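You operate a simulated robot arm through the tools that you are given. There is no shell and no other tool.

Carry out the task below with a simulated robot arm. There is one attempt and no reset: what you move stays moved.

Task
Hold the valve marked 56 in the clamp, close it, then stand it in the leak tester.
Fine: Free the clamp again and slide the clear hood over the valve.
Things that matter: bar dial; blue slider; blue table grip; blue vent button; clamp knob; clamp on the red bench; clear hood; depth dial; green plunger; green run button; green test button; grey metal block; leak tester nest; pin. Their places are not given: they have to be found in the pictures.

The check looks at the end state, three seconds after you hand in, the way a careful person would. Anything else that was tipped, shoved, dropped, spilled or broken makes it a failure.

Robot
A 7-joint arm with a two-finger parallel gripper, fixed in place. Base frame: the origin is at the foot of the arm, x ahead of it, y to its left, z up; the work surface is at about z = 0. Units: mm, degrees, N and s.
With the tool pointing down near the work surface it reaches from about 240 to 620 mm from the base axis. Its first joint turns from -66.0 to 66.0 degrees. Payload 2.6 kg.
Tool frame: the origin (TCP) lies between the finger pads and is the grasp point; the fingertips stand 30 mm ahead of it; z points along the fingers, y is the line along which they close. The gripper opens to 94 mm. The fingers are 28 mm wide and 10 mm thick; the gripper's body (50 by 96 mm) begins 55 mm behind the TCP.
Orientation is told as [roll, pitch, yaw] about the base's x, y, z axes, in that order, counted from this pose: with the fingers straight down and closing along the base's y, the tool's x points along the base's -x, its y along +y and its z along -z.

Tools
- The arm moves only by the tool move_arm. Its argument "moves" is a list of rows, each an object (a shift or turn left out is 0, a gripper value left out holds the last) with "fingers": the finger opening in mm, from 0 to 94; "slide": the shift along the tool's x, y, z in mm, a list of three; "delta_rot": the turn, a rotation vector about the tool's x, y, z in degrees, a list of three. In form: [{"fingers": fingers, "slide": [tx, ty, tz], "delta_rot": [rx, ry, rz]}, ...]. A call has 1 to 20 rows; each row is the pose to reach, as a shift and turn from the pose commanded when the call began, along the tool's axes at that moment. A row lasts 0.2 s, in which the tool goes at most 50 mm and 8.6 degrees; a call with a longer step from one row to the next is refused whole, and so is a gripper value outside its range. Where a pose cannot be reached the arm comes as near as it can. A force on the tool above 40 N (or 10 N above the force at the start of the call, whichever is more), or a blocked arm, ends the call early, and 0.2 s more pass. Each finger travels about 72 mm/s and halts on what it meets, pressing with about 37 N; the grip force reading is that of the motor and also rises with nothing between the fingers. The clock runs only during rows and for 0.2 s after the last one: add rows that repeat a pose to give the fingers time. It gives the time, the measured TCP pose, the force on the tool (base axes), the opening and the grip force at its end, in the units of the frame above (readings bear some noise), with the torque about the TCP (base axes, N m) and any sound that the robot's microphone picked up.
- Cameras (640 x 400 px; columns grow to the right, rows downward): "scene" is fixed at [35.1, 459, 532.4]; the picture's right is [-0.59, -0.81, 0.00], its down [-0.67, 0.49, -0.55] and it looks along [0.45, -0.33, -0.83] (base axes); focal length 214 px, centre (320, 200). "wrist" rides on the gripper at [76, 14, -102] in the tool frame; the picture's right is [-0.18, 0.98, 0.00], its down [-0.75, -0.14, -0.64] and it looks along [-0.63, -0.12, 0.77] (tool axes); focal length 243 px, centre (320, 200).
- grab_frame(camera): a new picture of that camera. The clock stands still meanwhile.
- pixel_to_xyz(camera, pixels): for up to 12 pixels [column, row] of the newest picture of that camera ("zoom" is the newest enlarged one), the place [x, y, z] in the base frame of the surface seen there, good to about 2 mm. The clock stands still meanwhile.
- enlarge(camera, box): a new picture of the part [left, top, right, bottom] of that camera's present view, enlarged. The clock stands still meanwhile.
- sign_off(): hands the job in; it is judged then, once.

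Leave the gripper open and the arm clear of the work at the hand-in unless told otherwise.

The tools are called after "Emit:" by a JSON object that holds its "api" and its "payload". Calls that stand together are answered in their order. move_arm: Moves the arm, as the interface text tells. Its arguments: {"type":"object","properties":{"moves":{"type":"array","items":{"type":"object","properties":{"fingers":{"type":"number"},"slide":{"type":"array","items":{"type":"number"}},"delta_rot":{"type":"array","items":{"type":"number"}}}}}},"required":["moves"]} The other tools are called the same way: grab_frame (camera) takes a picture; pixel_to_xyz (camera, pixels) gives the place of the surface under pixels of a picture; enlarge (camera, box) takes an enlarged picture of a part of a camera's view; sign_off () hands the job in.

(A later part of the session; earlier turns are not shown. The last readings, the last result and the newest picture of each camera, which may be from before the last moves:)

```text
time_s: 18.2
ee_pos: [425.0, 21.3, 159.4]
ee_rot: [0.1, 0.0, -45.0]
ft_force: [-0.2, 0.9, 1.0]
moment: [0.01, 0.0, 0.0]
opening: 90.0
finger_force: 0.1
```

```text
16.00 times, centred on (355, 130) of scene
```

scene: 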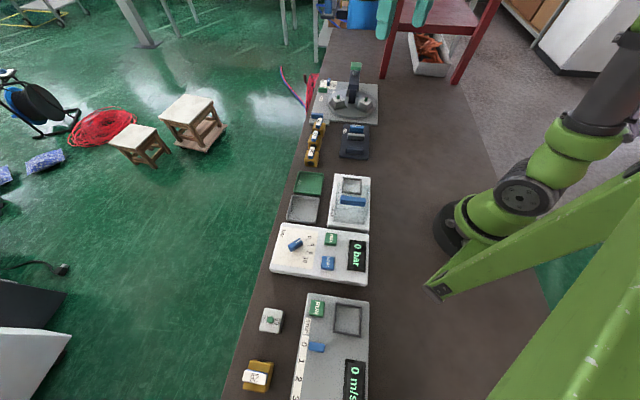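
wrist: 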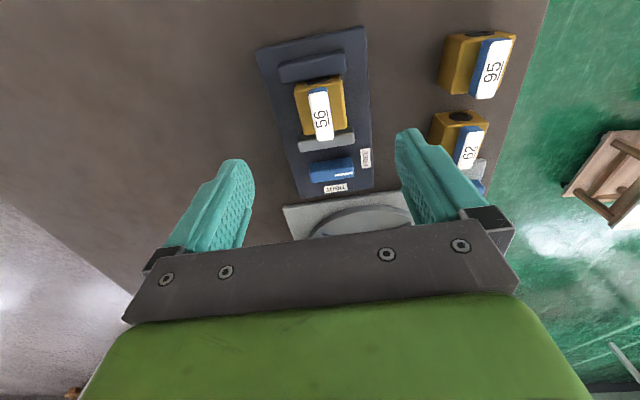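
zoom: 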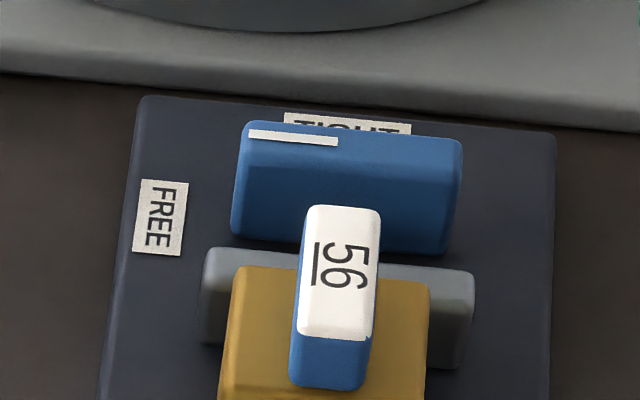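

Knob: centre about u=362, v=316 (x≈479, y≈−32.5), top z≈36, about 13 mm thick, long along v. I move above it and turn the gripper to yaw +45° so the fingers close across its thin side.

Emit:
{"api": "move_arm", "payload": {"moves": [{"fingers": 60, "slide": [-6, 0, 0], "delta_rot": [0, 0, -7.5]}, {"fingers": 34, "slide": [-13, 0, 0], "delta_rot": [0, 0, -15]}, {"slide": [-20, 0, 0], "delta_rot": [0, 0, -22.5]}, {"slide": [-26, 0, 0], "delta_rot": [0, 0, -30]}, {"slide": [-33, 0, 0], "delta_rot": [0, 0, -37.5]}, {"slide": [-40, 0, 0], "delta_rot": [0, 0, -45]}, {"slide": [-47, 0, 0], "delta_rot": [0, 0, -52.5]}, {"slide": [-54, 0, 0], "delta_rot": [0, 0, -60]}, {"slide": [-61, 0, 0], "delta_rot": [0, 0, -67.5]}, {"slide": [-68, 0, 0], "delta_rot": [0, 0, -75]}, {"slide": [-73, 0, 0], "delta_rot": [0, 0, -82.5]}, {"slide": [-76.5, 0, 0], "delta_rot": [0, 0, -90]}, {"slide": [-76.5, 0, 0], "delta_rot": [0, 0, -90]}]}}

Emit:
{"api": "grab_frame", "payload": {"camera": "wrist"}}

Emit:
{"api": "enlarge", "payload": {"camera": "wrist", "box": [240, 50, 400, 170]}}

```text
time_s: 21.0
ee_pos: [480.2, -31.1, 157.0]
ee_rot: [0.1, 0.0, 45.1]
ft_force: [-0.6, 0.7, -0.4]
moment: [0.05, -0.02, 0.01]
opening: 34.0
finger_force: 0.1
```

```text
taken
```

wrist: 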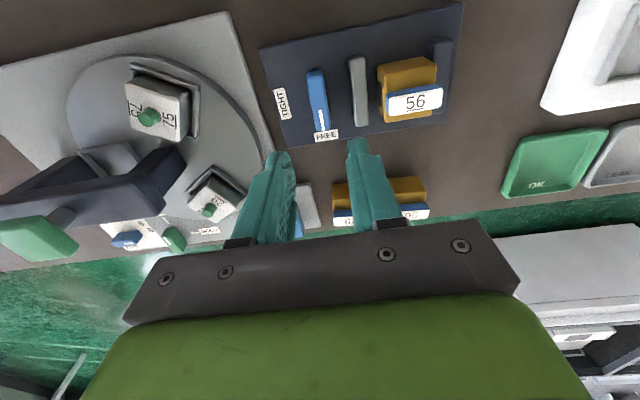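

```text
3.33 times, centred on (320, 110) of wrist
```

zoom: 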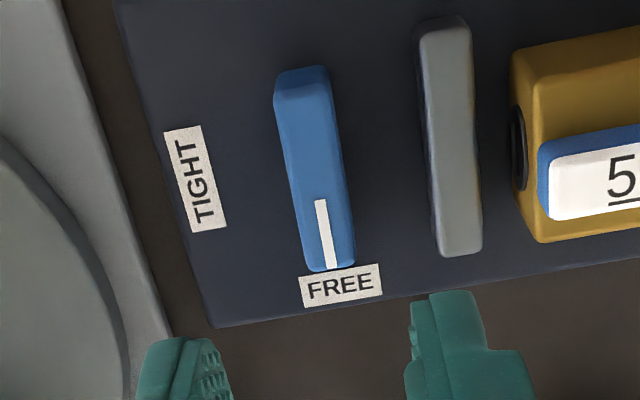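

The knob is between the fingers in view. I measure its top corners from here for fine centering.

Emit:
{"api": "pixel_to_xyz", "payload": {"camera": "zoom", "pixels": [[280, 105], [328, 95], [350, 260], [312, 268], [315, 180], [325, 235], [455, 130], [430, 100], [470, 245], [355, 285], [195, 180], [520, 120]]}}

```text
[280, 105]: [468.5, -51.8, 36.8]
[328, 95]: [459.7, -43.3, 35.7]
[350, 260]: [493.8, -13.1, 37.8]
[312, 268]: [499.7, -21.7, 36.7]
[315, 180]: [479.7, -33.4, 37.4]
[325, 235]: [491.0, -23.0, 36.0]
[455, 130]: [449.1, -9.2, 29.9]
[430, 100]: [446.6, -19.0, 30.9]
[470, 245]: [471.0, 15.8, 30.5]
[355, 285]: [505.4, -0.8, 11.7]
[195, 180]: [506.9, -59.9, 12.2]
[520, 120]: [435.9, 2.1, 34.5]
```

Centering is within about 1 mm. I narrow to 28 mm and descend to z≈60 first, then check clearance to the moving jaw.

Emit:
{"api": "move_arm", "payload": {"moves": [{"fingers": 28, "slide": [0, -0.7, 25]}, {"slide": [0, -0.7, 55]}, {"slide": [0, -0.7, 80]}, {"slide": [0, -0.7, 97]}, {"slide": [0, -0.7, 97]}]}}

Emit:
{"api": "enlarge", "payload": {"camera": "wrist", "box": [220, 80, 420, 230]}}

Emit:
{"api": "enlarge", "payload": {"camera": "scene", "box": [330, 95, 380, 155]}}

```text
time_s: 22.2
ee_pos: [481.7, -30.6, 60.0]
ee_rot: [0.0, 0.0, 45.0]
ft_force: [-0.1, 0.3, -1.5]
moment: [0.01, 0.0, 0.0]
opening: 28.0
finger_force: 0.0
```

```text
2.67 times, centred on (320, 155) of wrist
```

zoom: 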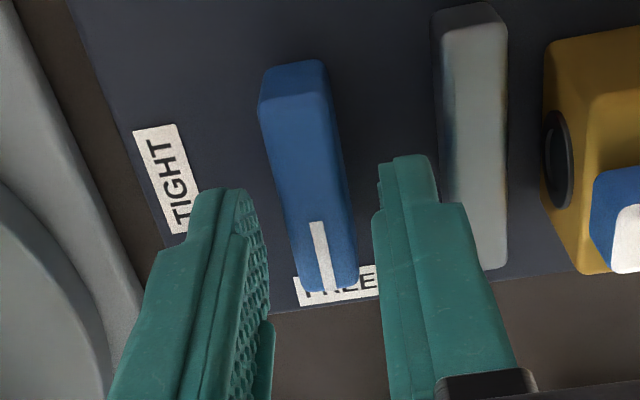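

```text
6.67 times, centred on (355, 125) of scene
```

zoom: 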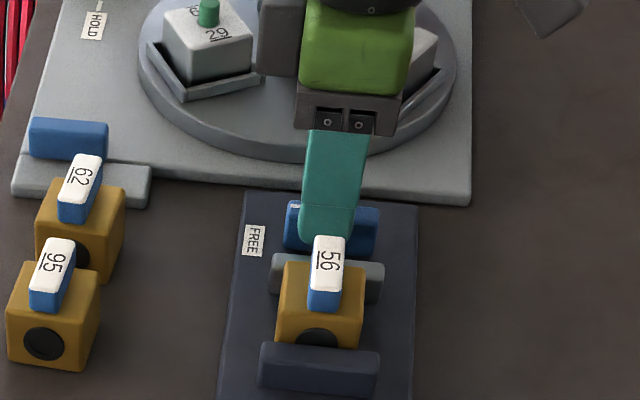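

The fingers straddle the knob with clear gaps to the moving jaw. I shift 2.5 mm toward the knob's middle, descend to z≈44 and close on it.

Emit:
{"api": "move_arm", "payload": {"moves": [{"fingers": 28, "slide": [2.5, 0, 6]}, {"slide": [2.5, 0, 12]}, {"slide": [2.5, 0, 16]}, {"slide": [2.5, 0, 16]}, {"fingers": 5, "slide": [2.5, 0, 16]}, {"fingers": 5, "slide": [2.5, 0, 16]}, {"fingers": 5, "slide": [2.5, 0, 16]}]}}

Emit:
{"api": "enlarge", "payload": {"camera": "wrist", "box": [220, 80, 420, 230]}}

```text
time_s: 23.8
ee_pos: [478.8, -33.8, 44.7]
ee_rot: [0.1, 0.0, 45.0]
ft_force: [-8.1, 1.8, 1.2]
moment: [0.36, -0.51, -0.03]
opening: 14.7
finger_force: 45.0
```

```text
2.67 times, centred on (320, 155) of wrist
```

zoom: 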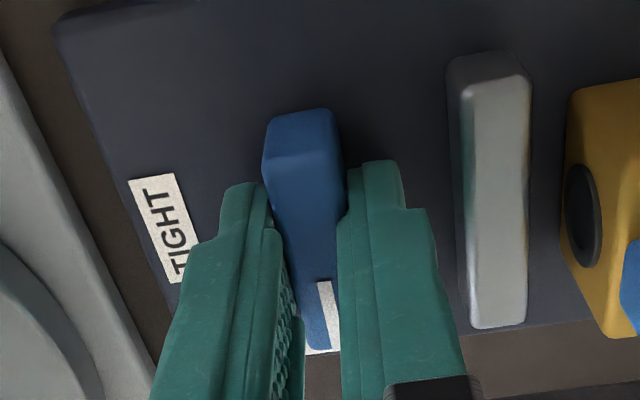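

The knob is gripped (14.7 mm). I turn clockwise (from FREE toward TIGHT) the first 30° and check the forces.

Emit:
{"api": "move_arm", "payload": {"moves": [{"fingers": 5, "delta_rot": [0, 0, 5]}, {"delta_rot": [0, 0, 10]}, {"delta_rot": [0, 0, 15]}, {"delta_rot": [0, 0, 20]}, {"delta_rot": [0, 0, 25]}, {"delta_rot": [0, 0, 30]}]}}

Emit:
{"api": "enlarge", "payload": {"camera": "scene", "box": [330, 105, 380, 165]}}

```text
time_s: 25.2
ee_pos: [478.9, -35.3, 43.6]
ee_rot: [0.3, 0.2, 14.9]
ft_force: [-23.3, 9.3, 12.1]
moment: [-0.17, -0.05, 0.06]
opening: 14.8
finger_force: 44.9
```

```text
6.67 times, centred on (355, 135) of scene
```

zoom: 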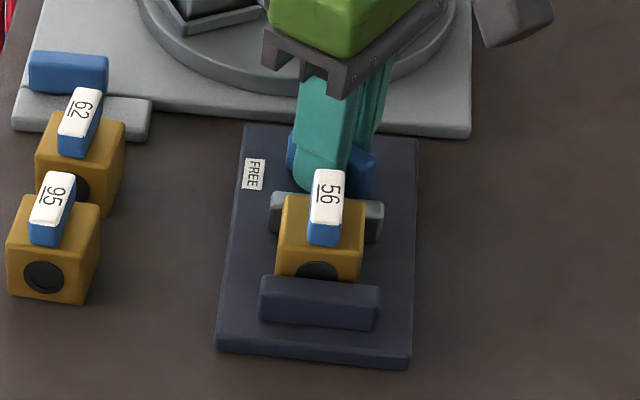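

The knob turned 30° but side force grew to about 25 N, so my axis is slightly off the knob's axis. I relieve it by shifting about 1.6 mm along the force and 1 mm up.

Emit:
{"api": "move_arm", "payload": {"moves": [{"fingers": 5, "slide": [0.7, 0.5, -0.5]}, {"slide": [1.4, 0.95, -1]}, {"slide": [1.4, 0.95, -1]}]}}

```text
time_s: 26.0
ee_pos: [478.6, -34.6, 45.6]
ee_rot: [0.0, -0.1, 15.2]
ft_force: [12.9, 11.0, -30.3]
moment: [0.19, -0.33, 0.07]
opening: 15.0
finger_force: 44.9
```

The arm is stiff (about 25–40 N/mm), so tiny corrections suffice. I correct back about half a millimetre and loosen the fingers to 16.5 mm so they drive the knob without side load.

Emit:
{"api": "move_arm", "payload": {"moves": [{"fingers": 16.5, "slide": [-0.6, 0.3, 0.7]}, {"fingers": 16.5, "slide": [-0.6, 0.3, 0.7]}, {"fingers": 16.5, "slide": [-0.6, 0.3, 0.7]}]}}

```text
time_s: 26.8
ee_pos: [479.8, -35.5, 47.2]
ee_rot: [-0.2, -0.1, 14.9]
ft_force: [-0.7, 0.6, 0.3]
moment: [0.07, -0.04, 0.01]
opening: 17.1
finger_force: 1.0
```

Forces are now near zero. I continue the turn clockwise another 30° with the loose fingers.

Emit:
{"api": "move_arm", "payload": {"moves": [{"fingers": 16.5, "delta_rot": [0, 0, 6]}, {"delta_rot": [0, 0, 12]}, {"delta_rot": [0, 0, 18]}, {"delta_rot": [0, 0, 24]}, {"delta_rot": [0, 0, 30]}, {"delta_rot": [0, 0, 30]}]}}

Emit:
{"api": "enlarge", "payload": {"camera": "scene", "box": [330, 105, 380, 165]}}

Emit:
{"api": "enlarge", "payload": {"camera": "wrist", "box": [220, 60, 420, 210]}}

```text
time_s: 28.2
ee_pos: [478.1, -33.2, 44.6]
ee_rot: [0.1, -0.1, -15.0]
ft_force: [-0.6, -0.4, 0.4]
moment: [0.0, -0.01, 0.01]
opening: 16.4
finger_force: 0.0
```

```text
6.67 times, centred on (355, 135) of scene
```

zoom: 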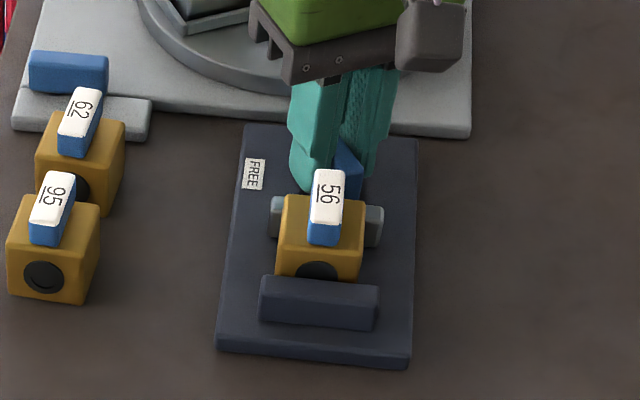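

```text
2.67 times, centred on (320, 135) of wrist
```

zoom: 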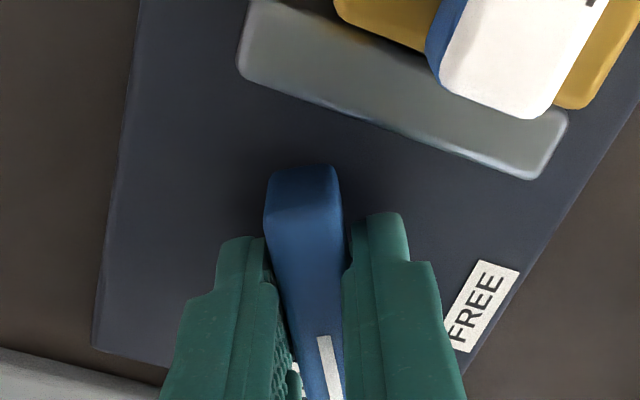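

The knob follows and the moving jaw has come close to the valve. I turn the last 30° clockwise toward TIGHT.

Emit:
{"api": "move_arm", "payload": {"moves": [{"fingers": 16, "delta_rot": [0, 0, 6]}, {"delta_rot": [0, 0, 12]}, {"delta_rot": [0, 0, 18]}, {"delta_rot": [0, 0, 24]}, {"delta_rot": [0, 0, 30]}, {"delta_rot": [0, 0, 30]}]}}

Emit:
{"api": "enlarge", "payload": {"camera": "scene", "box": [330, 105, 380, 165]}}

Emit:
{"api": "enlarge", "payload": {"camera": "wrist", "box": [220, 60, 420, 210]}}

```text
time_s: 29.6
ee_pos: [477.9, -33.4, 45.2]
ee_rot: [0.0, 0.1, -45.1]
ft_force: [2.1, 3.0, 1.1]
moment: [-0.01, -0.01, 0.04]
opening: 17.4
finger_force: 1.2
```

```text
6.67 times, centred on (355, 135) of scene
```

zoom: 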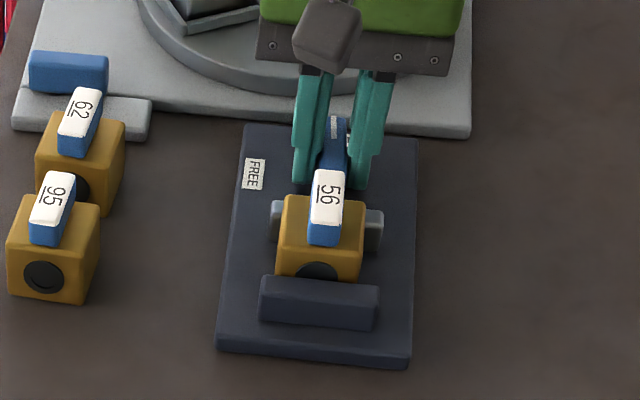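

```text
2.67 times, centred on (320, 135) of wrist
```

zoom: 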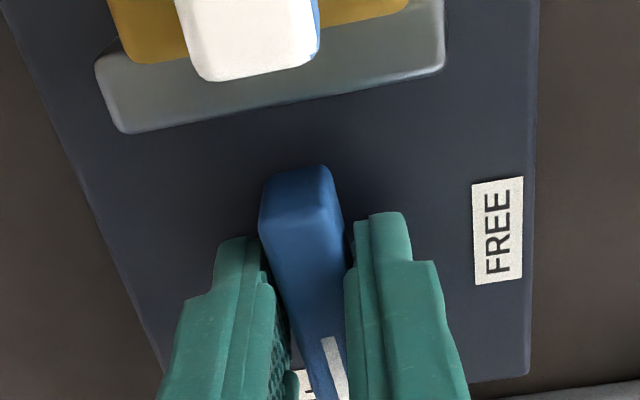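

The pointer is almost at TIGHT and the jaw is at the valve. I turn a few more degrees to take up the finger slack and feel for the stop.

Emit:
{"api": "move_arm", "payload": {"moves": [{"fingers": 16, "delta_rot": [0, 0, 3]}, {"delta_rot": [0, 0, 6]}, {"delta_rot": [0, 0, 6]}]}}

Emit:
{"api": "enlarge", "payload": {"camera": "wrist", "box": [220, 60, 420, 210]}}

```text
time_s: 30.4
ee_pos: [478.6, -32.9, 44.1]
ee_rot: [0.1, 0.0, -51.0]
ft_force: [2.1, 4.6, -0.3]
moment: [0.05, -0.04, 0.05]
opening: 18.4
finger_force: 2.0
```

```text
2.67 times, centred on (320, 135) of wrist
```

zoom: 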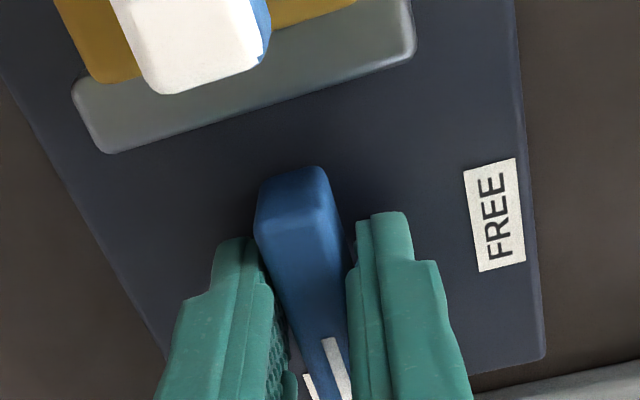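

The knob no longer follows beyond about −45° (the fingers just spread), so it seems at its stop. I turn back to −46° and squeeze to align the knob with TIGHT.

Emit:
{"api": "move_arm", "payload": {"moves": [{"fingers": 16, "delta_rot": [0, 0, -3]}, {"fingers": 12, "delta_rot": [0, 0, -5]}, {"fingers": 8, "delta_rot": [0, 0, -5]}, {"fingers": 8, "delta_rot": [0, 0, -5]}]}}

Emit:
{"api": "enlarge", "payload": {"camera": "wrist", "box": [220, 60, 420, 210]}}

Emit:
{"api": "enlarge", "payload": {"camera": "scene", "box": [335, 105, 375, 155]}}

```text
time_s: 31.4
ee_pos: [479.4, -34.1, 44.6]
ee_rot: [0.0, 0.1, -45.9]
ft_force: [-8.3, 1.9, 6.7]
moment: [-0.42, -0.47, 0.81]
opening: 14.8
finger_force: 45.4
```

```text
2.67 times, centred on (320, 135) of wrist
```

zoom: 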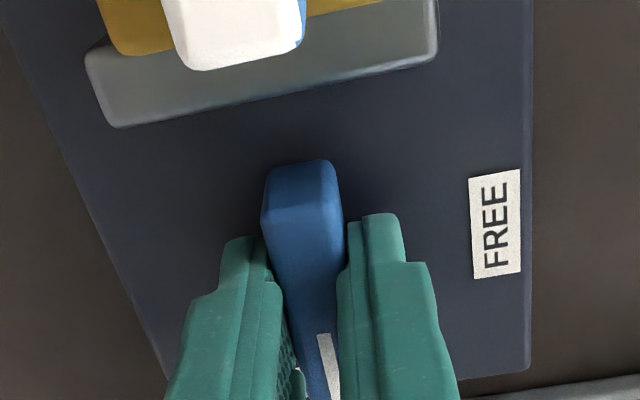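

```text
8.00 times, centred on (355, 130) of scene
```

zoom: 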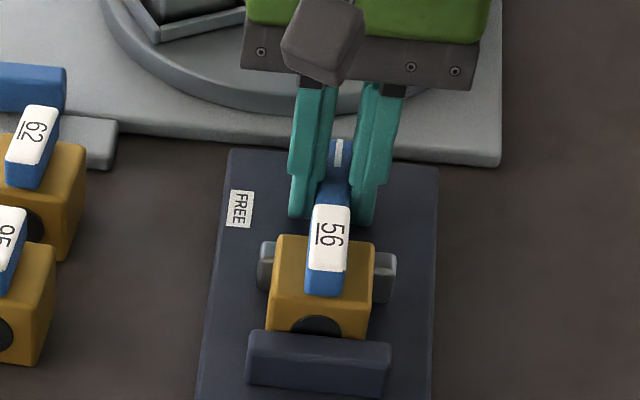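

Turning torque reads +0.8 N·m, so the knob bears against the clamped valve or its stop. I open the fingers slightly and watch whether the knob stays.

Emit:
{"api": "move_arm", "payload": {"moves": [{"fingers": 20}, {"fingers": 26}, {"fingers": 26}]}}

Emit:
{"api": "enlarge", "payload": {"camera": "wrist", "box": [220, 60, 420, 210]}}

```text
time_s: 32.2
ee_pos: [479.1, -34.8, 45.0]
ee_rot: [0.0, 0.0, -46.0]
ft_force: [0.3, -0.2, -0.3]
moment: [-0.01, 0.01, 0.0]
opening: 25.9
finger_force: 0.1
```

```text
2.67 times, centred on (320, 135) of wrist
```

zoom: 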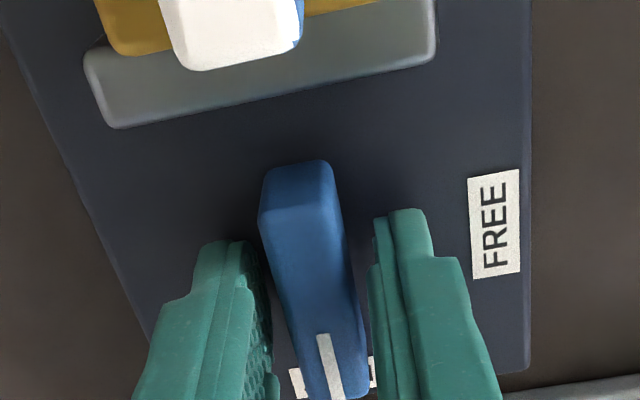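

The knob's mark now points into the TIGHT label. I rise to see the whole clamp.

Emit:
{"api": "move_arm", "payload": {"moves": [{"fingers": 30, "slide": [0, 0, -15]}, {"fingers": 40, "slide": [0, 0, -45]}, {"fingers": 50, "slide": [0, 0, -80]}, {"fingers": 60, "slide": [0, 0, -105]}, {"slide": [0, 0, -105]}]}}

Emit:
{"api": "enlarge", "payload": {"camera": "scene", "box": [335, 110, 375, 162]}}

Emit:
{"api": "enlarge", "payload": {"camera": "wrist", "box": [220, 0, 420, 150]}}

```text
time_s: 33.4
ee_pos: [479.7, -29.9, 148.5]
ee_rot: [0.0, 0.2, -46.0]
ft_force: [-0.5, -0.4, -0.9]
moment: [-0.01, 0.01, 0.04]
opening: 59.8
finger_force: 0.0
```

```text
7.69 times, centred on (355, 136) of scene
```

zoom: 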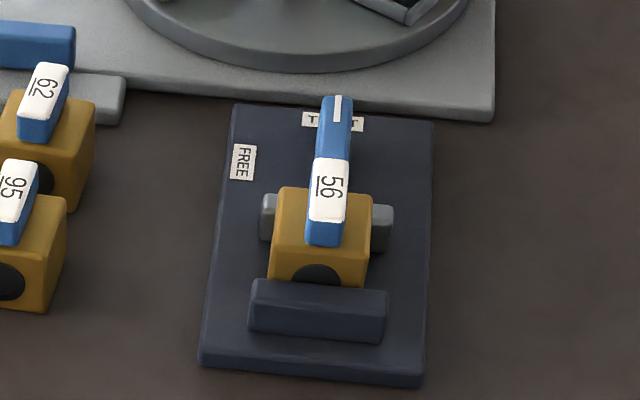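

```text
2.67 times, centred on (320, 75) of wrist
```

zoom: 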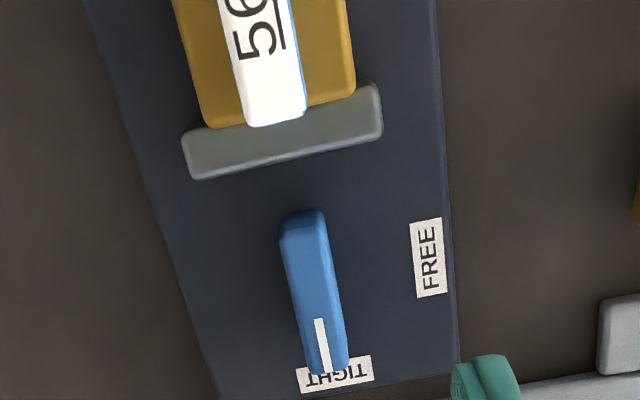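

The clamp holds valve 56 with the knob on TIGHT. Next I move back above the valve, and test in free air whether the wrist can reach yaw −135° (needed for a clockwise quarter turn of the handle).

Emit:
{"api": "move_arm", "payload": {"moves": [{"fingers": 60, "slide": [8, 0, 0], "delta_rot": [0, 0, 8]}, {"slide": [16, 0, 0], "delta_rot": [0, 0, 16]}, {"slide": [24, 0, 0], "delta_rot": [0, 0, 24]}, {"slide": [32, 0, 0], "delta_rot": [0, 0, 32]}, {"slide": [40, 0, 0], "delta_rot": [0, 0, 40]}, {"slide": [48, 0, 0], "delta_rot": [0, 0, 48]}, {"slide": [56, 0, 0], "delta_rot": [0, 0, 56]}, {"slide": [64, 0, 0], "delta_rot": [0, 0, 64]}, {"slide": [70, 0, 0], "delta_rot": [0, 0, 72]}, {"slide": [75, 0, 0], "delta_rot": [0, 0, 80]}, {"slide": [75, 0, 0], "delta_rot": [0, 0, 88]}, {"slide": [75, 0, 0], "delta_rot": [0, 0, 94]}, {"slide": [75, 0, 0], "delta_rot": [0, 0, 94]}]}}

```text
time_s: 36.2
ee_pos: [425.5, 18.6, 149.5]
ee_rot: [0.1, -0.1, -140.1]
ft_force: [-0.4, 0.6, -0.5]
moment: [-0.01, -0.03, 0.0]
opening: 60.0
finger_force: 0.1
```

Yaw −140° is reachable, so the clockwise turn is possible. I look at the valve from this side before turning back.

Emit:
{"api": "enlarge", "payload": {"camera": "wrist", "box": [220, 30, 420, 180]}}

```text
2.67 times, centred on (320, 105) of wrist
```

zoom: 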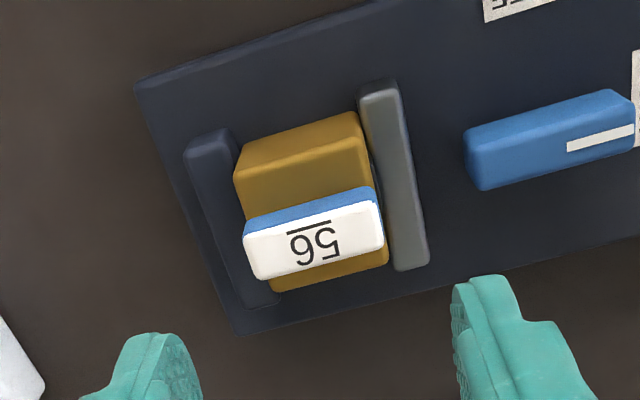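

The valve sits snugly between both jaws. I measure the handle's corners and the body from here.

Emit:
{"api": "pixel_to_xyz", "payload": {"camera": "zoom", "pixels": [[250, 235], [378, 208], [382, 248], [260, 278], [315, 243], [238, 180], [360, 150], [385, 260], [275, 285], [410, 200], [215, 190], [245, 150]]}}

```text
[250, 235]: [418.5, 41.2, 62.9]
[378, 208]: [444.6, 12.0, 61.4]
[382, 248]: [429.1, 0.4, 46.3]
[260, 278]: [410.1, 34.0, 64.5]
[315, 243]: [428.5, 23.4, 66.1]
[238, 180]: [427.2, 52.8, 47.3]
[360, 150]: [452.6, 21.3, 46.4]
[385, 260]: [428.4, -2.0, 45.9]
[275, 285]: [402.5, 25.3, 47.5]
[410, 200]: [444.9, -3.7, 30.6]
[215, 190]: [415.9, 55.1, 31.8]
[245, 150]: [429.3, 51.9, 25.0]
```

I cross-check the valve's place from the scene camera.

Emit:
{"api": "enlarge", "payload": {"camera": "scene", "box": [340, 125, 372, 160]}}

```text
11.43 times, centred on (356, 142) of scene
```

zoom: 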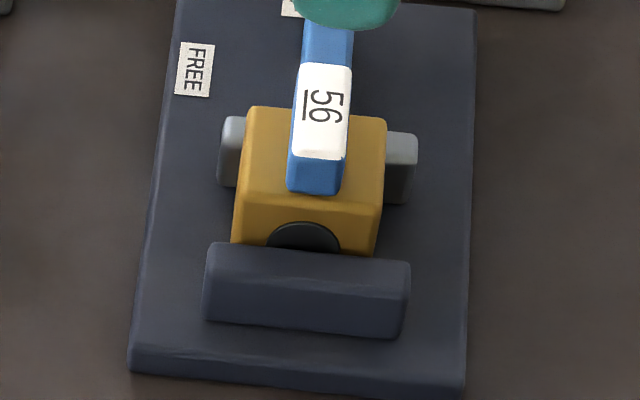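

Emit:
{"api": "pixel_to_xyz", "payload": {"camera": "zoom", "pixels": [[250, 110], [382, 120], [380, 205], [238, 195], [302, 68], [350, 70], [344, 155], [293, 152], [210, 248], [405, 265], [225, 120], [412, 138]]}}

```text
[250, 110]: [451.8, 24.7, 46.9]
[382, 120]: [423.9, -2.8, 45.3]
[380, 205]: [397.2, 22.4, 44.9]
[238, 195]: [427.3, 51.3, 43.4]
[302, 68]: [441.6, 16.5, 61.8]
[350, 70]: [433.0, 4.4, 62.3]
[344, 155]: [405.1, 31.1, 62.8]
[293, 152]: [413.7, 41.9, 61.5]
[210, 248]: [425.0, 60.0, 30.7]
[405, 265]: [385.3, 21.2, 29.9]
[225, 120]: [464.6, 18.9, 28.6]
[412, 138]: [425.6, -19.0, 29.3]
```

I want to be sure both jaws touch the valve, so I zoom further on the gaps from the wrist camera.

Emit:
{"api": "enlarge", "payload": {"camera": "wrist", "box": [262, 60, 362, 145]}}

```text
4.71 times, centred on (312, 102) of wrist
```

zoom: 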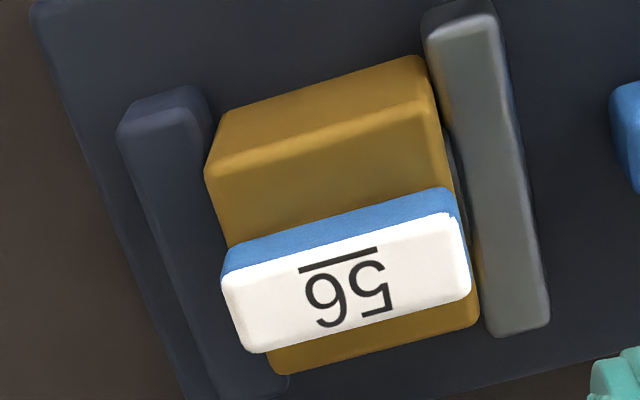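

The valve's bore flange seems to meet the moving jaw. I check the knob's actual angle and zoom in on the fixed-jaw side.

Emit:
{"api": "enlarge", "payload": {"camera": "wrist", "box": [360, 20, 480, 110]}}

```text
4.44 times, centred on (420, 65) of wrist
```

zoom: 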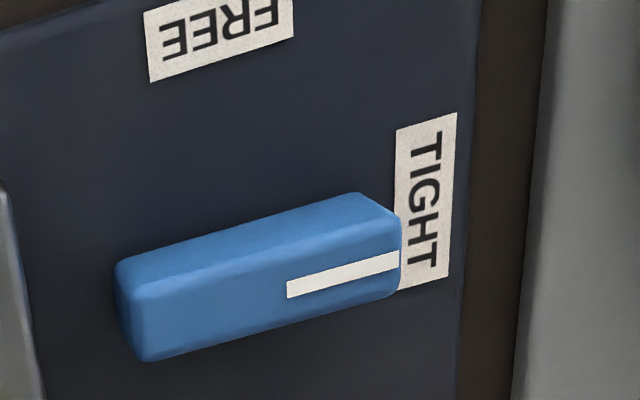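

Emit:
{"api": "pixel_to_xyz", "payload": {"camera": "zoom", "pixels": [[290, 290], [396, 260], [145, 355], [395, 290], [130, 290], [370, 225], [405, 280], [425, 200], [450, 120], [400, 130], [440, 280], [260, 345]]}}

```text
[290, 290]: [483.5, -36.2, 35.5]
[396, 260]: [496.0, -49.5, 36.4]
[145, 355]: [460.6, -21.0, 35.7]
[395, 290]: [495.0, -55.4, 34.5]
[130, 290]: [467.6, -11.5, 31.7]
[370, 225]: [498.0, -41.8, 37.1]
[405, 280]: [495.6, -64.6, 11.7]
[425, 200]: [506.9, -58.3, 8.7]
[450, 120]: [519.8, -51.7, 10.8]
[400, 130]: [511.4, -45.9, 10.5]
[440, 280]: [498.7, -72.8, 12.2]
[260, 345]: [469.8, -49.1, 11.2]
```

The knob's mark is exactly on TIGHT (−45°). To verify there's no gap at the fixed jaw, I move the camera 40 mm toward the fixed-jaw side and look straight down into the gap.

Emit:
{"api": "move_arm", "payload": {"moves": [{"fingers": 60, "slide": [0, -20, 0]}, {"slide": [0, -42, 0]}, {"slide": [0, -42, 0]}]}}

Emit:
{"api": "enlarge", "payload": {"camera": "wrist", "box": [300, 60, 420, 160]}}

```text
time_s: 37.0
ee_pos: [399.7, 51.8, 150.2]
ee_rot: [0.1, -0.1, -140.0]
ft_force: [0.5, 0.3, 0.3]
moment: [0.0, -0.03, 0.0]
opening: 60.1
finger_force: 0.0
```

```text
4.00 times, centred on (360, 110) of wrist
```

zoom: 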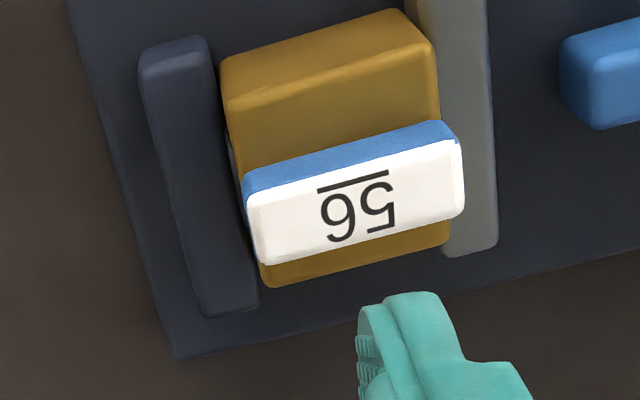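

The dark bore flange fills the small gap at the fixed jaw, so the valve is held between both jaws by its flanges. I measure the handle again from here.

Emit:
{"api": "pixel_to_xyz", "payload": {"camera": "zoom", "pixels": [[248, 195], [455, 140], [460, 210], [262, 262], [355, 205], [225, 92], [432, 45], [445, 240], [270, 282], [212, 80], [258, 298], [410, 30]]}}

```text
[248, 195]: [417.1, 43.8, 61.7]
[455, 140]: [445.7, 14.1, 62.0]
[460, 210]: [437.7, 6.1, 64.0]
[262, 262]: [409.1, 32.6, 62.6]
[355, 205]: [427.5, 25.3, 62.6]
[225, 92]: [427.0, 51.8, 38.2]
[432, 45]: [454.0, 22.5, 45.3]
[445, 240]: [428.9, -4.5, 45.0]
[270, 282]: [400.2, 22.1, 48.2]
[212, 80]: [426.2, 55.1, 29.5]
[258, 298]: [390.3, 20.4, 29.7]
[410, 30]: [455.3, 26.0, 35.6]
```

Combining the views, the valve axis is about (424.9,23.7). I turn back to yaw −45° over it.

Emit:
{"api": "move_arm", "payload": {"moves": [{"fingers": 60, "slide": [0, 4, 0], "delta_rot": [0, 0, -8]}, {"fingers": 40, "slide": [0, 8, 0], "delta_rot": [0, 0, -16]}, {"fingers": 32, "slide": [0, 12, 0], "delta_rot": [0, 0, -24]}, {"slide": [0, 16, 0], "delta_rot": [0, 0, -32]}, {"slide": [0.5, 20, 0], "delta_rot": [0, 0, -40]}, {"slide": [0.5, 24, 0], "delta_rot": [0, 0, -48]}, {"slide": [1, 28, 0], "delta_rot": [0, 0, -56]}, {"slide": [1, 32, 0], "delta_rot": [0, 0, -64]}, {"slide": [1.2, 35, 0], "delta_rot": [0, 0, -72]}, {"slide": [1.2, 37.7, 0], "delta_rot": [0, 0, -80]}, {"slide": [1.2, 37.7, 0], "delta_rot": [0, 0, -88]}, {"slide": [1.2, 37.7, 0], "delta_rot": [0, 0, -95]}, {"slide": [1.2, 37.7, 0], "delta_rot": [0, 0, -95]}]}}

Emit:
{"api": "enlarge", "payload": {"camera": "wrist", "box": [220, 40, 420, 190]}}

```text
time_s: 39.8
ee_pos: [425.4, 24.8, 150.8]
ee_rot: [0.0, 0.1, -44.8]
ft_force: [-0.3, -0.4, -0.6]
moment: [-0.01, -0.04, 0.03]
opening: 31.8
finger_force: 0.1
```

```text
2.67 times, centred on (320, 115) of wrist
```

zoom: 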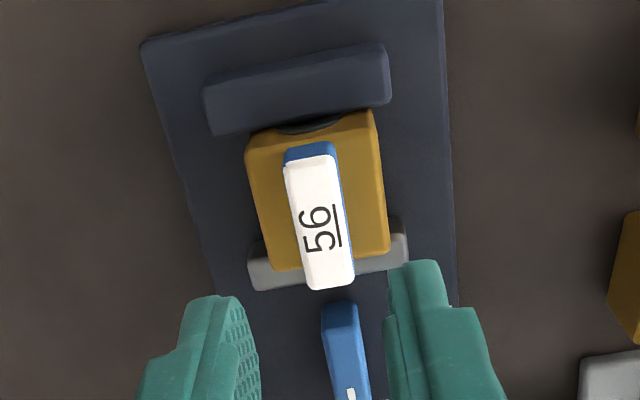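

The handle lines up with the TCP within 1 mm. I lower until the fingertips are just above the valve body (TCP z≈78) with the handle between them.

Emit:
{"api": "move_arm", "payload": {"moves": [{"fingers": 32, "slide": [0, 0, 25]}, {"slide": [0, 0, 48]}, {"slide": [0, 0, 62]}, {"slide": [0, 0, 70]}, {"slide": [0, 0, 72]}, {"slide": [0, 0, 72]}]}}

Emit:
{"api": "enlarge", "payload": {"camera": "wrist", "box": [220, 60, 420, 210]}}

Emit:
{"api": "enlarge", "payload": {"camera": "scene", "box": [335, 105, 375, 162]}}

```text
time_s: 41.2
ee_pos: [425.7, 24.3, 79.7]
ee_rot: [-0.1, 0.0, -45.0]
ft_force: [0.1, -0.1, 0.0]
moment: [0.01, -0.02, -0.01]
opening: 31.8
finger_force: 0.1
```

```text
2.67 times, centred on (320, 135) of wrist
```

zoom: 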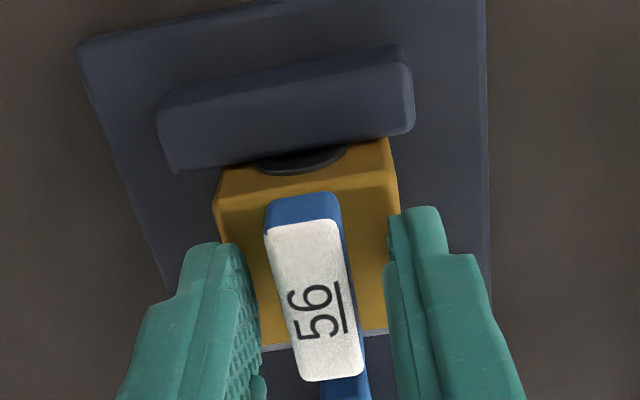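

```text
7.02 times, centred on (355, 134) of scene
```

zoom: 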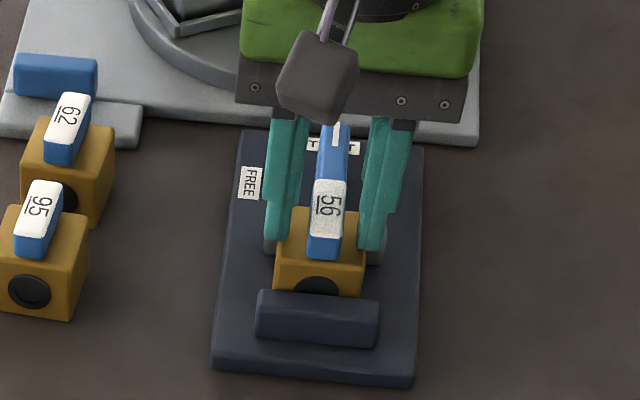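

The fingers straddle the handle. I lower 1.5 mm more and close gently onto the handle.

Emit:
{"api": "move_arm", "payload": {"moves": [{"fingers": 24, "slide": [0, 0, 1.5]}, {"fingers": 8, "slide": [0, 0, 1.5]}, {"fingers": 8, "slide": [0, 0, 1.5]}, {"fingers": 8, "slide": [0, 0, 1.5]}]}}

Emit:
{"api": "enlarge", "payload": {"camera": "wrist", "box": [220, 60, 420, 210]}}

```text
time_s: 42.2
ee_pos: [426.5, 24.9, 78.4]
ee_rot: [0.0, -0.1, -45.1]
ft_force: [-8.4, -3.8, 23.5]
moment: [-0.02, 0.46, -0.03]
opening: 15.3
finger_force: 37.3
```

```text
2.67 times, centred on (320, 135) of wrist
```

zoom: 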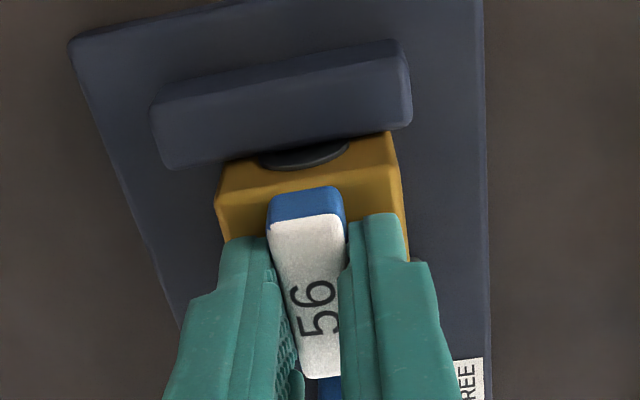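

Gripped the handle (15.3 mm) but the tips press on the body with about 23 N, so I raise 0.8 mm and loosen to 16.5 mm for a load-free drive.

Emit:
{"api": "move_arm", "payload": {"moves": [{"fingers": 12, "slide": [0, 0, -0.8]}, {"fingers": 16.5, "slide": [0, 0, -0.8]}, {"fingers": 16.5, "slide": [0, 0, -0.8]}]}}

```text
time_s: 43.0
ee_pos: [427.2, 24.7, 78.4]
ee_rot: [0.1, -0.1, -44.9]
ft_force: [3.0, 1.7, 13.0]
moment: [0.06, 0.04, -0.03]
opening: 16.9
finger_force: 0.5
```

Still 13 N upward on the tool; I raise another 0.8 mm and begin a 15° clockwise turn.

Emit:
{"api": "move_arm", "payload": {"moves": [{"fingers": 16.5, "slide": [0, 0, -0.8]}, {"slide": [0, 0, -0.8]}]}}

```text
time_s: 43.6
ee_pos: [425.6, 24.2, 79.0]
ee_rot: [0.0, 0.0, -45.0]
ft_force: [3.0, -1.1, 4.6]
moment: [-0.04, -0.14, -0.04]
opening: 17.0
finger_force: 0.2
```

Now force is about 5 N. I turn 20° clockwise with loose fingers and watch torque and opening.

Emit:
{"api": "move_arm", "payload": {"moves": [{"fingers": 16.2, "slide": [0, 0, -0.3], "delta_rot": [0, 0, 5]}, {"slide": [0, 0, -0.3], "delta_rot": [0, 0, 10]}, {"slide": [0, 0, -0.3], "delta_rot": [0, 0, 15]}, {"slide": [0, 0, -0.3], "delta_rot": [0, 0, 20]}]}}

Emit:
{"api": "enlarge", "payload": {"camera": "scene", "box": [335, 105, 375, 162]}}

Emit:
{"api": "enlarge", "payload": {"camera": "wrist", "box": [220, 60, 420, 210]}}

```text
time_s: 44.6
ee_pos: [425.7, 24.1, 77.9]
ee_rot: [-0.1, 0.0, -65.1]
ft_force: [1.1, 1.0, 0.9]
moment: [0.04, -0.07, 0.01]
opening: 17.4
finger_force: 0.8
```

```text
7.02 times, centred on (355, 134) of scene
```

zoom: 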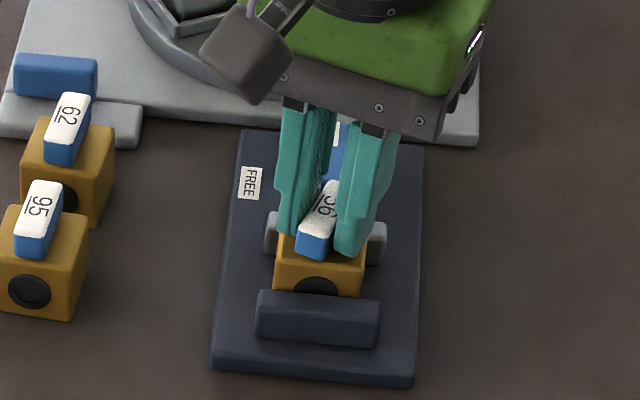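

```text
2.67 times, centred on (320, 135) of wrist
```

zoom: 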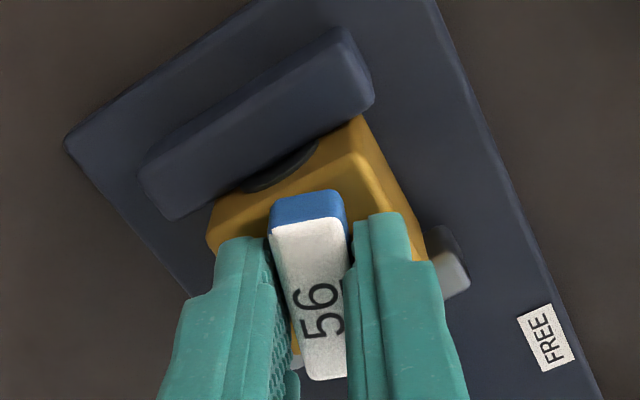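

The handle turns clockwise easily with the body held still. I continue another 40°.

Emit:
{"api": "move_arm", "payload": {"moves": [{"fingers": 16.2, "delta_rot": [0, 0, 6]}, {"delta_rot": [0, 0, 12]}, {"delta_rot": [0, 0, 18]}, {"delta_rot": [0, 0, 24]}, {"delta_rot": [0, 0, 30]}, {"delta_rot": [0, 0, 36]}, {"delta_rot": [0, 0, 40]}]}}

Emit:
{"api": "enlarge", "payload": {"camera": "wrist", "box": [220, 60, 420, 210]}}

```text
time_s: 46.2
ee_pos: [425.1, 24.6, 79.0]
ee_rot: [0.0, 0.1, -105.1]
ft_force: [1.2, -0.7, -0.7]
moment: [0.0, -0.09, 0.0]
opening: 17.4
finger_force: 0.5
```

```text
2.67 times, centred on (320, 135) of wrist
```

zoom: 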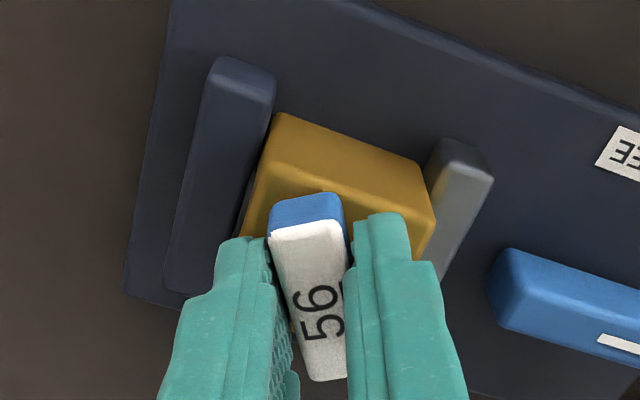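

The handle follows smoothly. I turn the remaining 30° to −135°.

Emit:
{"api": "move_arm", "payload": {"moves": [{"fingers": 16.2, "delta_rot": [0, 0, 6]}, {"delta_rot": [0, 0, 12]}, {"delta_rot": [0, 0, 18]}, {"delta_rot": [0, 0, 24]}, {"delta_rot": [0, 0, 30]}, {"delta_rot": [0, 0, 30]}]}}

Emit:
{"api": "enlarge", "payload": {"camera": "wrist", "box": [220, 60, 420, 210]}}

Emit:
{"api": "enlarge", "payload": {"camera": "scene", "box": [335, 105, 375, 162]}}

```text
time_s: 47.6
ee_pos: [425.9, 24.4, 78.7]
ee_rot: [0.1, -0.1, -135.1]
ft_force: [1.0, -0.9, 0.1]
moment: [-0.01, -0.03, -0.04]
opening: 17.3
finger_force: 1.1
```

```text
2.67 times, centred on (320, 135) of wrist
```

zoom: 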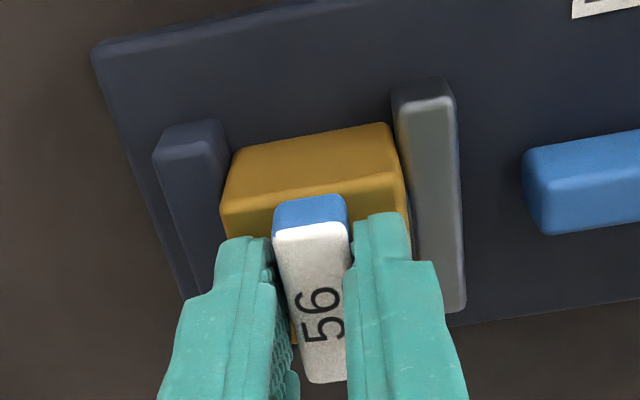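

```text
7.02 times, centred on (355, 134) of scene
```

zoom: 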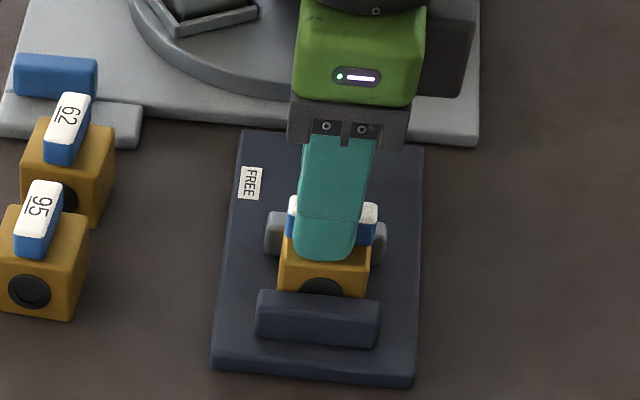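

The handle lies nearly crosswise. I go 5° further to feel for the end stop.

Emit:
{"api": "move_arm", "payload": {"moves": [{"fingers": 16.2, "delta_rot": [0, 0, 3]}, {"delta_rot": [0, 0, 6]}, {"delta_rot": [0, 0, 6]}]}}

```text
time_s: 48.4
ee_pos: [426.9, 22.8, 78.5]
ee_rot: [0.1, 0.0, -141.0]
ft_force: [0.8, -2.7, -0.1]
moment: [-0.08, -0.01, 0.07]
opening: 18.3
finger_force: 1.4
```

The fingers spread instead of carrying the handle further, so the stop seems reached. I go back to −136° and squeeze to square the handle.

Emit:
{"api": "move_arm", "payload": {"moves": [{"fingers": 16.2, "delta_rot": [0, 0, -3]}, {"fingers": 13, "delta_rot": [0, 0, -5]}, {"fingers": 10, "delta_rot": [0, 0, -5]}, {"fingers": 10, "delta_rot": [0, 0, -5]}]}}

Emit:
{"api": "enlarge", "payload": {"camera": "wrist", "box": [220, 60, 420, 210]}}

```text
time_s: 49.4
ee_pos: [426.2, 23.1, 80.0]
ee_rot: [0.2, 0.1, -136.0]
ft_force: [12.2, -3.3, 0.8]
moment: [-0.16, -0.47, 0.13]
opening: 15.3
finger_force: 36.7
```

```text
2.67 times, centred on (320, 135) of wrist
```

zoom: 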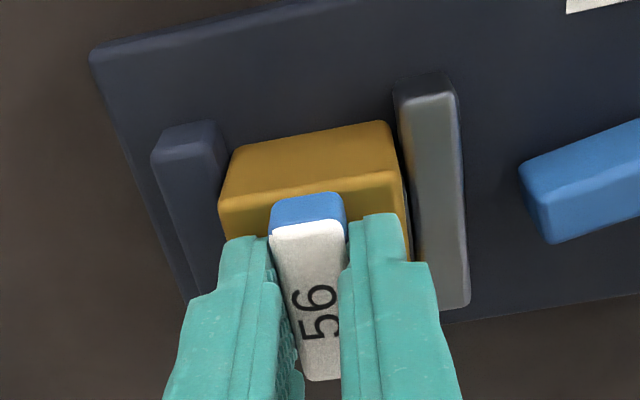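

The handle is squared with the fingers at −136°. I check for the stop by a small +2° squeeze-turn.

Emit:
{"api": "move_arm", "payload": {"moves": [{"fingers": 10, "delta_rot": [0, 0, 1]}, {"fingers": 10, "delta_rot": [0, 0, 2]}, {"fingers": 10, "delta_rot": [0, 0, 2]}]}}

```text
time_s: 50.2
ee_pos: [425.4, 22.2, 79.6]
ee_rot: [0.3, 0.0, -138.0]
ft_force: [15.0, -10.7, 1.3]
moment: [-0.42, -0.57, 0.29]
opening: 15.5
finger_force: 36.6
```

Resistance rises (0.29 N·m), so the handle is at its closed stop. I open and rise to check.

Emit:
{"api": "move_arm", "payload": {"moves": [{"fingers": 14, "delta_rot": [0, 0, -1]}, {"fingers": 28, "delta_rot": [0, 0, -1]}, {"fingers": 32, "delta_rot": [0, 0, -1]}, {"fingers": 32, "slide": [0, 0, -15], "delta_rot": [0, 0, -1]}, {"slide": [0, 0, -45], "delta_rot": [0, 0, -1]}, {"slide": [0, 0, -75], "delta_rot": [0, 0, -1]}, {"slide": [0, 0, -75], "delta_rot": [0, 0, -1]}]}}

Emit:
{"api": "enlarge", "payload": {"camera": "wrist", "box": [220, 30, 420, 180]}}

Emit:
{"api": "enlarge", "payload": {"camera": "scene", "box": [335, 110, 375, 162]}}

```text
time_s: 51.8
ee_pos: [423.7, 23.0, 152.6]
ee_rot: [-0.1, 0.0, -137.0]
ft_force: [-0.2, 0.0, 0.0]
moment: [0.0, 0.03, 0.01]
opening: 31.9
finger_force: 0.1
```

```text
2.67 times, centred on (320, 105) of wrist
```

zoom: 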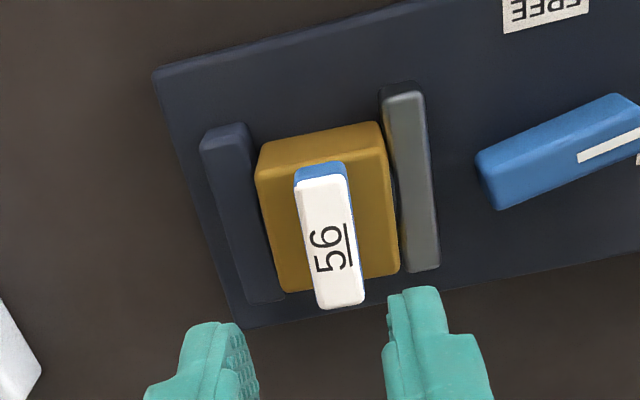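

```text
7.69 times, centred on (355, 136) of scene
```

zoom: 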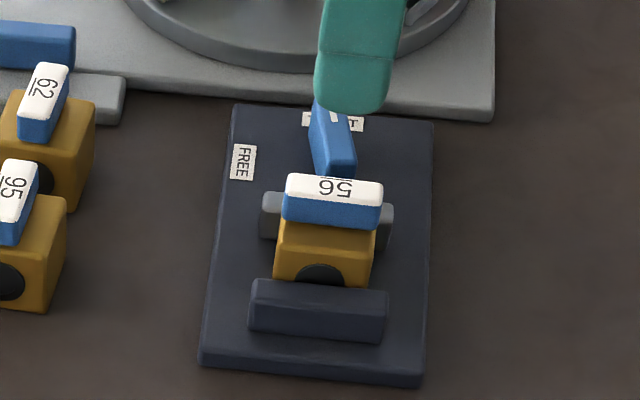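

The valve handle is now crosswise to the bore – closed. The clamp knob seems to have crept back a little from TIGHT; that is fine as I free it next. I measure its present angle.

Emit:
{"api": "enlarge", "payload": {"camera": "wrist", "box": [370, 30, 490, 120]}}

```text
4.44 times, centred on (430, 75) of wrist
```

zoom: 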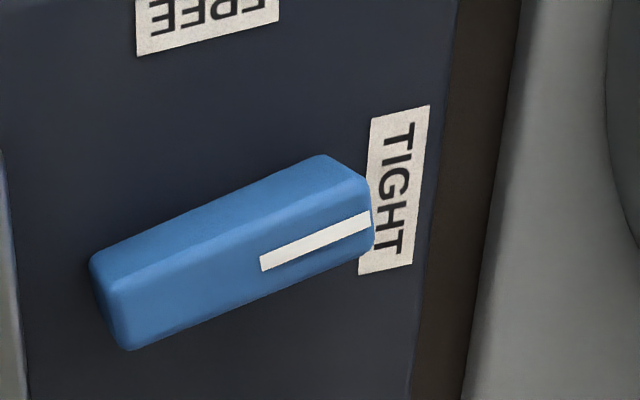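

Emit:
{"api": "pixel_to_xyz", "payload": {"camera": "zoom", "pixels": [[265, 264], [365, 220], [128, 342], [368, 245], [105, 290], [345, 180], [230, 270]]}}

```text
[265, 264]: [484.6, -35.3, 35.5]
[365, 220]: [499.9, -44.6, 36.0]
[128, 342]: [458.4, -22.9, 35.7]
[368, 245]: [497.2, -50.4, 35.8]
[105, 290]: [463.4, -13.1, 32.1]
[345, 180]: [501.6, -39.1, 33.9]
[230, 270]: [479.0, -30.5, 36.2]
```

The knob stands at about −34.5°, centre about (479.5,−33). I move over it and align the gripper to −34.5°.

Emit:
{"api": "move_arm", "payload": {"moves": [{"fingers": 30, "slide": [0.2, 6, 0], "delta_rot": [0, 0, -7.9]}, {"slide": [0.4, 12, 0], "delta_rot": [0, 0, -15.8]}, {"slide": [0.6, 18, 0], "delta_rot": [0, 0, -23.7]}, {"slide": [0.8, 24, 0], "delta_rot": [0, 0, -31.6]}, {"slide": [1, 30, 0], "delta_rot": [0, 0, -39.5]}, {"slide": [1.2, 36, 0], "delta_rot": [0, 0, -47.4]}, {"slide": [1.4, 42, 0], "delta_rot": [0, 0, -55.3]}, {"slide": [1.6, 48, 0], "delta_rot": [0, 0, -63.2]}, {"slide": [1.8, 54, 0], "delta_rot": [0, 0, -71.1]}, {"slide": [2, 60, 0], "delta_rot": [0, 0, -79]}, {"slide": [2.2, 66, 0], "delta_rot": [0, 0, -86.9]}, {"slide": [2.4, 73, 0], "delta_rot": [0, 0, -94.8]}, {"slide": [2.4, 78.8, 0], "delta_rot": [0, 0, -102.5]}, {"slide": [2.4, 78.8, 0], "delta_rot": [0, 0, -102.5]}]}}

Emit:
{"api": "enlarge", "payload": {"camera": "wrist", "box": [220, 30, 420, 180]}}

```text
time_s: 54.8
ee_pos: [481.6, -31.1, 152.8]
ee_rot: [0.0, 0.0, -34.3]
ft_force: [0.0, -0.3, -0.1]
moment: [-0.02, 0.0, -0.04]
opening: 30.0
finger_force: 0.0
```

```text
2.67 times, centred on (320, 105) of wrist
```

zoom: 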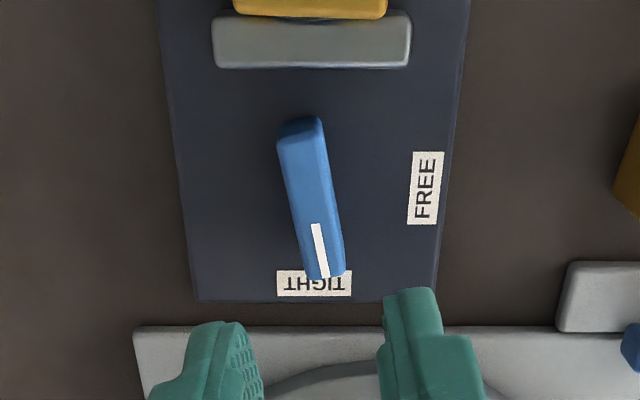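

The knob is centred within 2 mm. I shift slightly and descend to z≈46 around it.

Emit:
{"api": "move_arm", "payload": {"moves": [{"fingers": 30, "slide": [1.2, -1.5, 30]}, {"slide": [1.2, -1.5, 60]}, {"slide": [1.2, -1.5, 85]}, {"slide": [1.2, -1.5, 98]}, {"slide": [1.2, -1.5, 106]}, {"slide": [1.2, -1.5, 106]}]}}

Emit:
{"api": "enlarge", "payload": {"camera": "wrist", "box": [220, 60, 420, 210]}}

```text
time_s: 56.2
ee_pos: [478.7, -33.3, 46.4]
ee_rot: [0.0, -0.1, -34.5]
ft_force: [-0.5, 0.1, -0.2]
moment: [-0.01, 0.02, -0.01]
opening: 29.9
finger_force: 0.0
```

```text
2.67 times, centred on (320, 135) of wrist
```

zoom: 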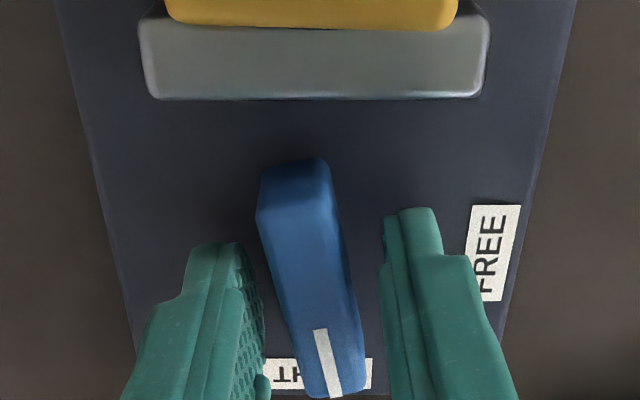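

The knob is between the fingers. I close loosely to 16.5 mm and turn counter-clockwise 40°.

Emit:
{"api": "move_arm", "payload": {"moves": [{"fingers": 20}, {"fingers": 16.5}, {"fingers": 16.5}, {"fingers": 16.5, "delta_rot": [0, 0, -6]}, {"delta_rot": [0, 0, -12]}, {"delta_rot": [0, 0, -18]}, {"delta_rot": [0, 0, -24]}, {"delta_rot": [0, 0, -30]}, {"delta_rot": [0, 0, -36]}, {"delta_rot": [0, 0, -40]}]}}

Emit:
{"api": "enlarge", "payload": {"camera": "wrist", "box": [220, 60, 420, 210]}}

```text
time_s: 58.4
ee_pos: [477.9, -32.8, 47.7]
ee_rot: [0.1, 0.0, 5.6]
ft_force: [0.5, -1.8, 0.8]
moment: [0.01, -0.05, 0.01]
opening: 17.5
finger_force: 1.4
```

```text
2.67 times, centred on (320, 135) of wrist
```

zoom: 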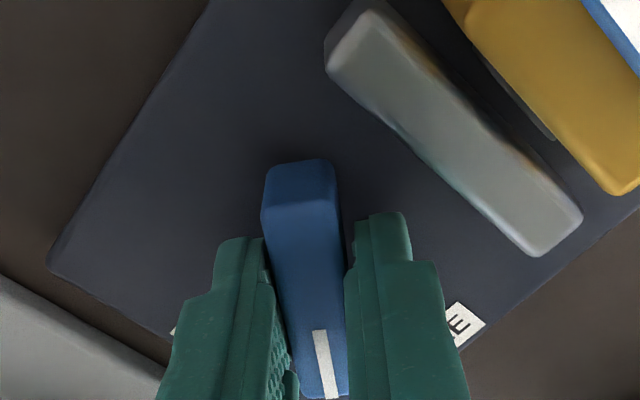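

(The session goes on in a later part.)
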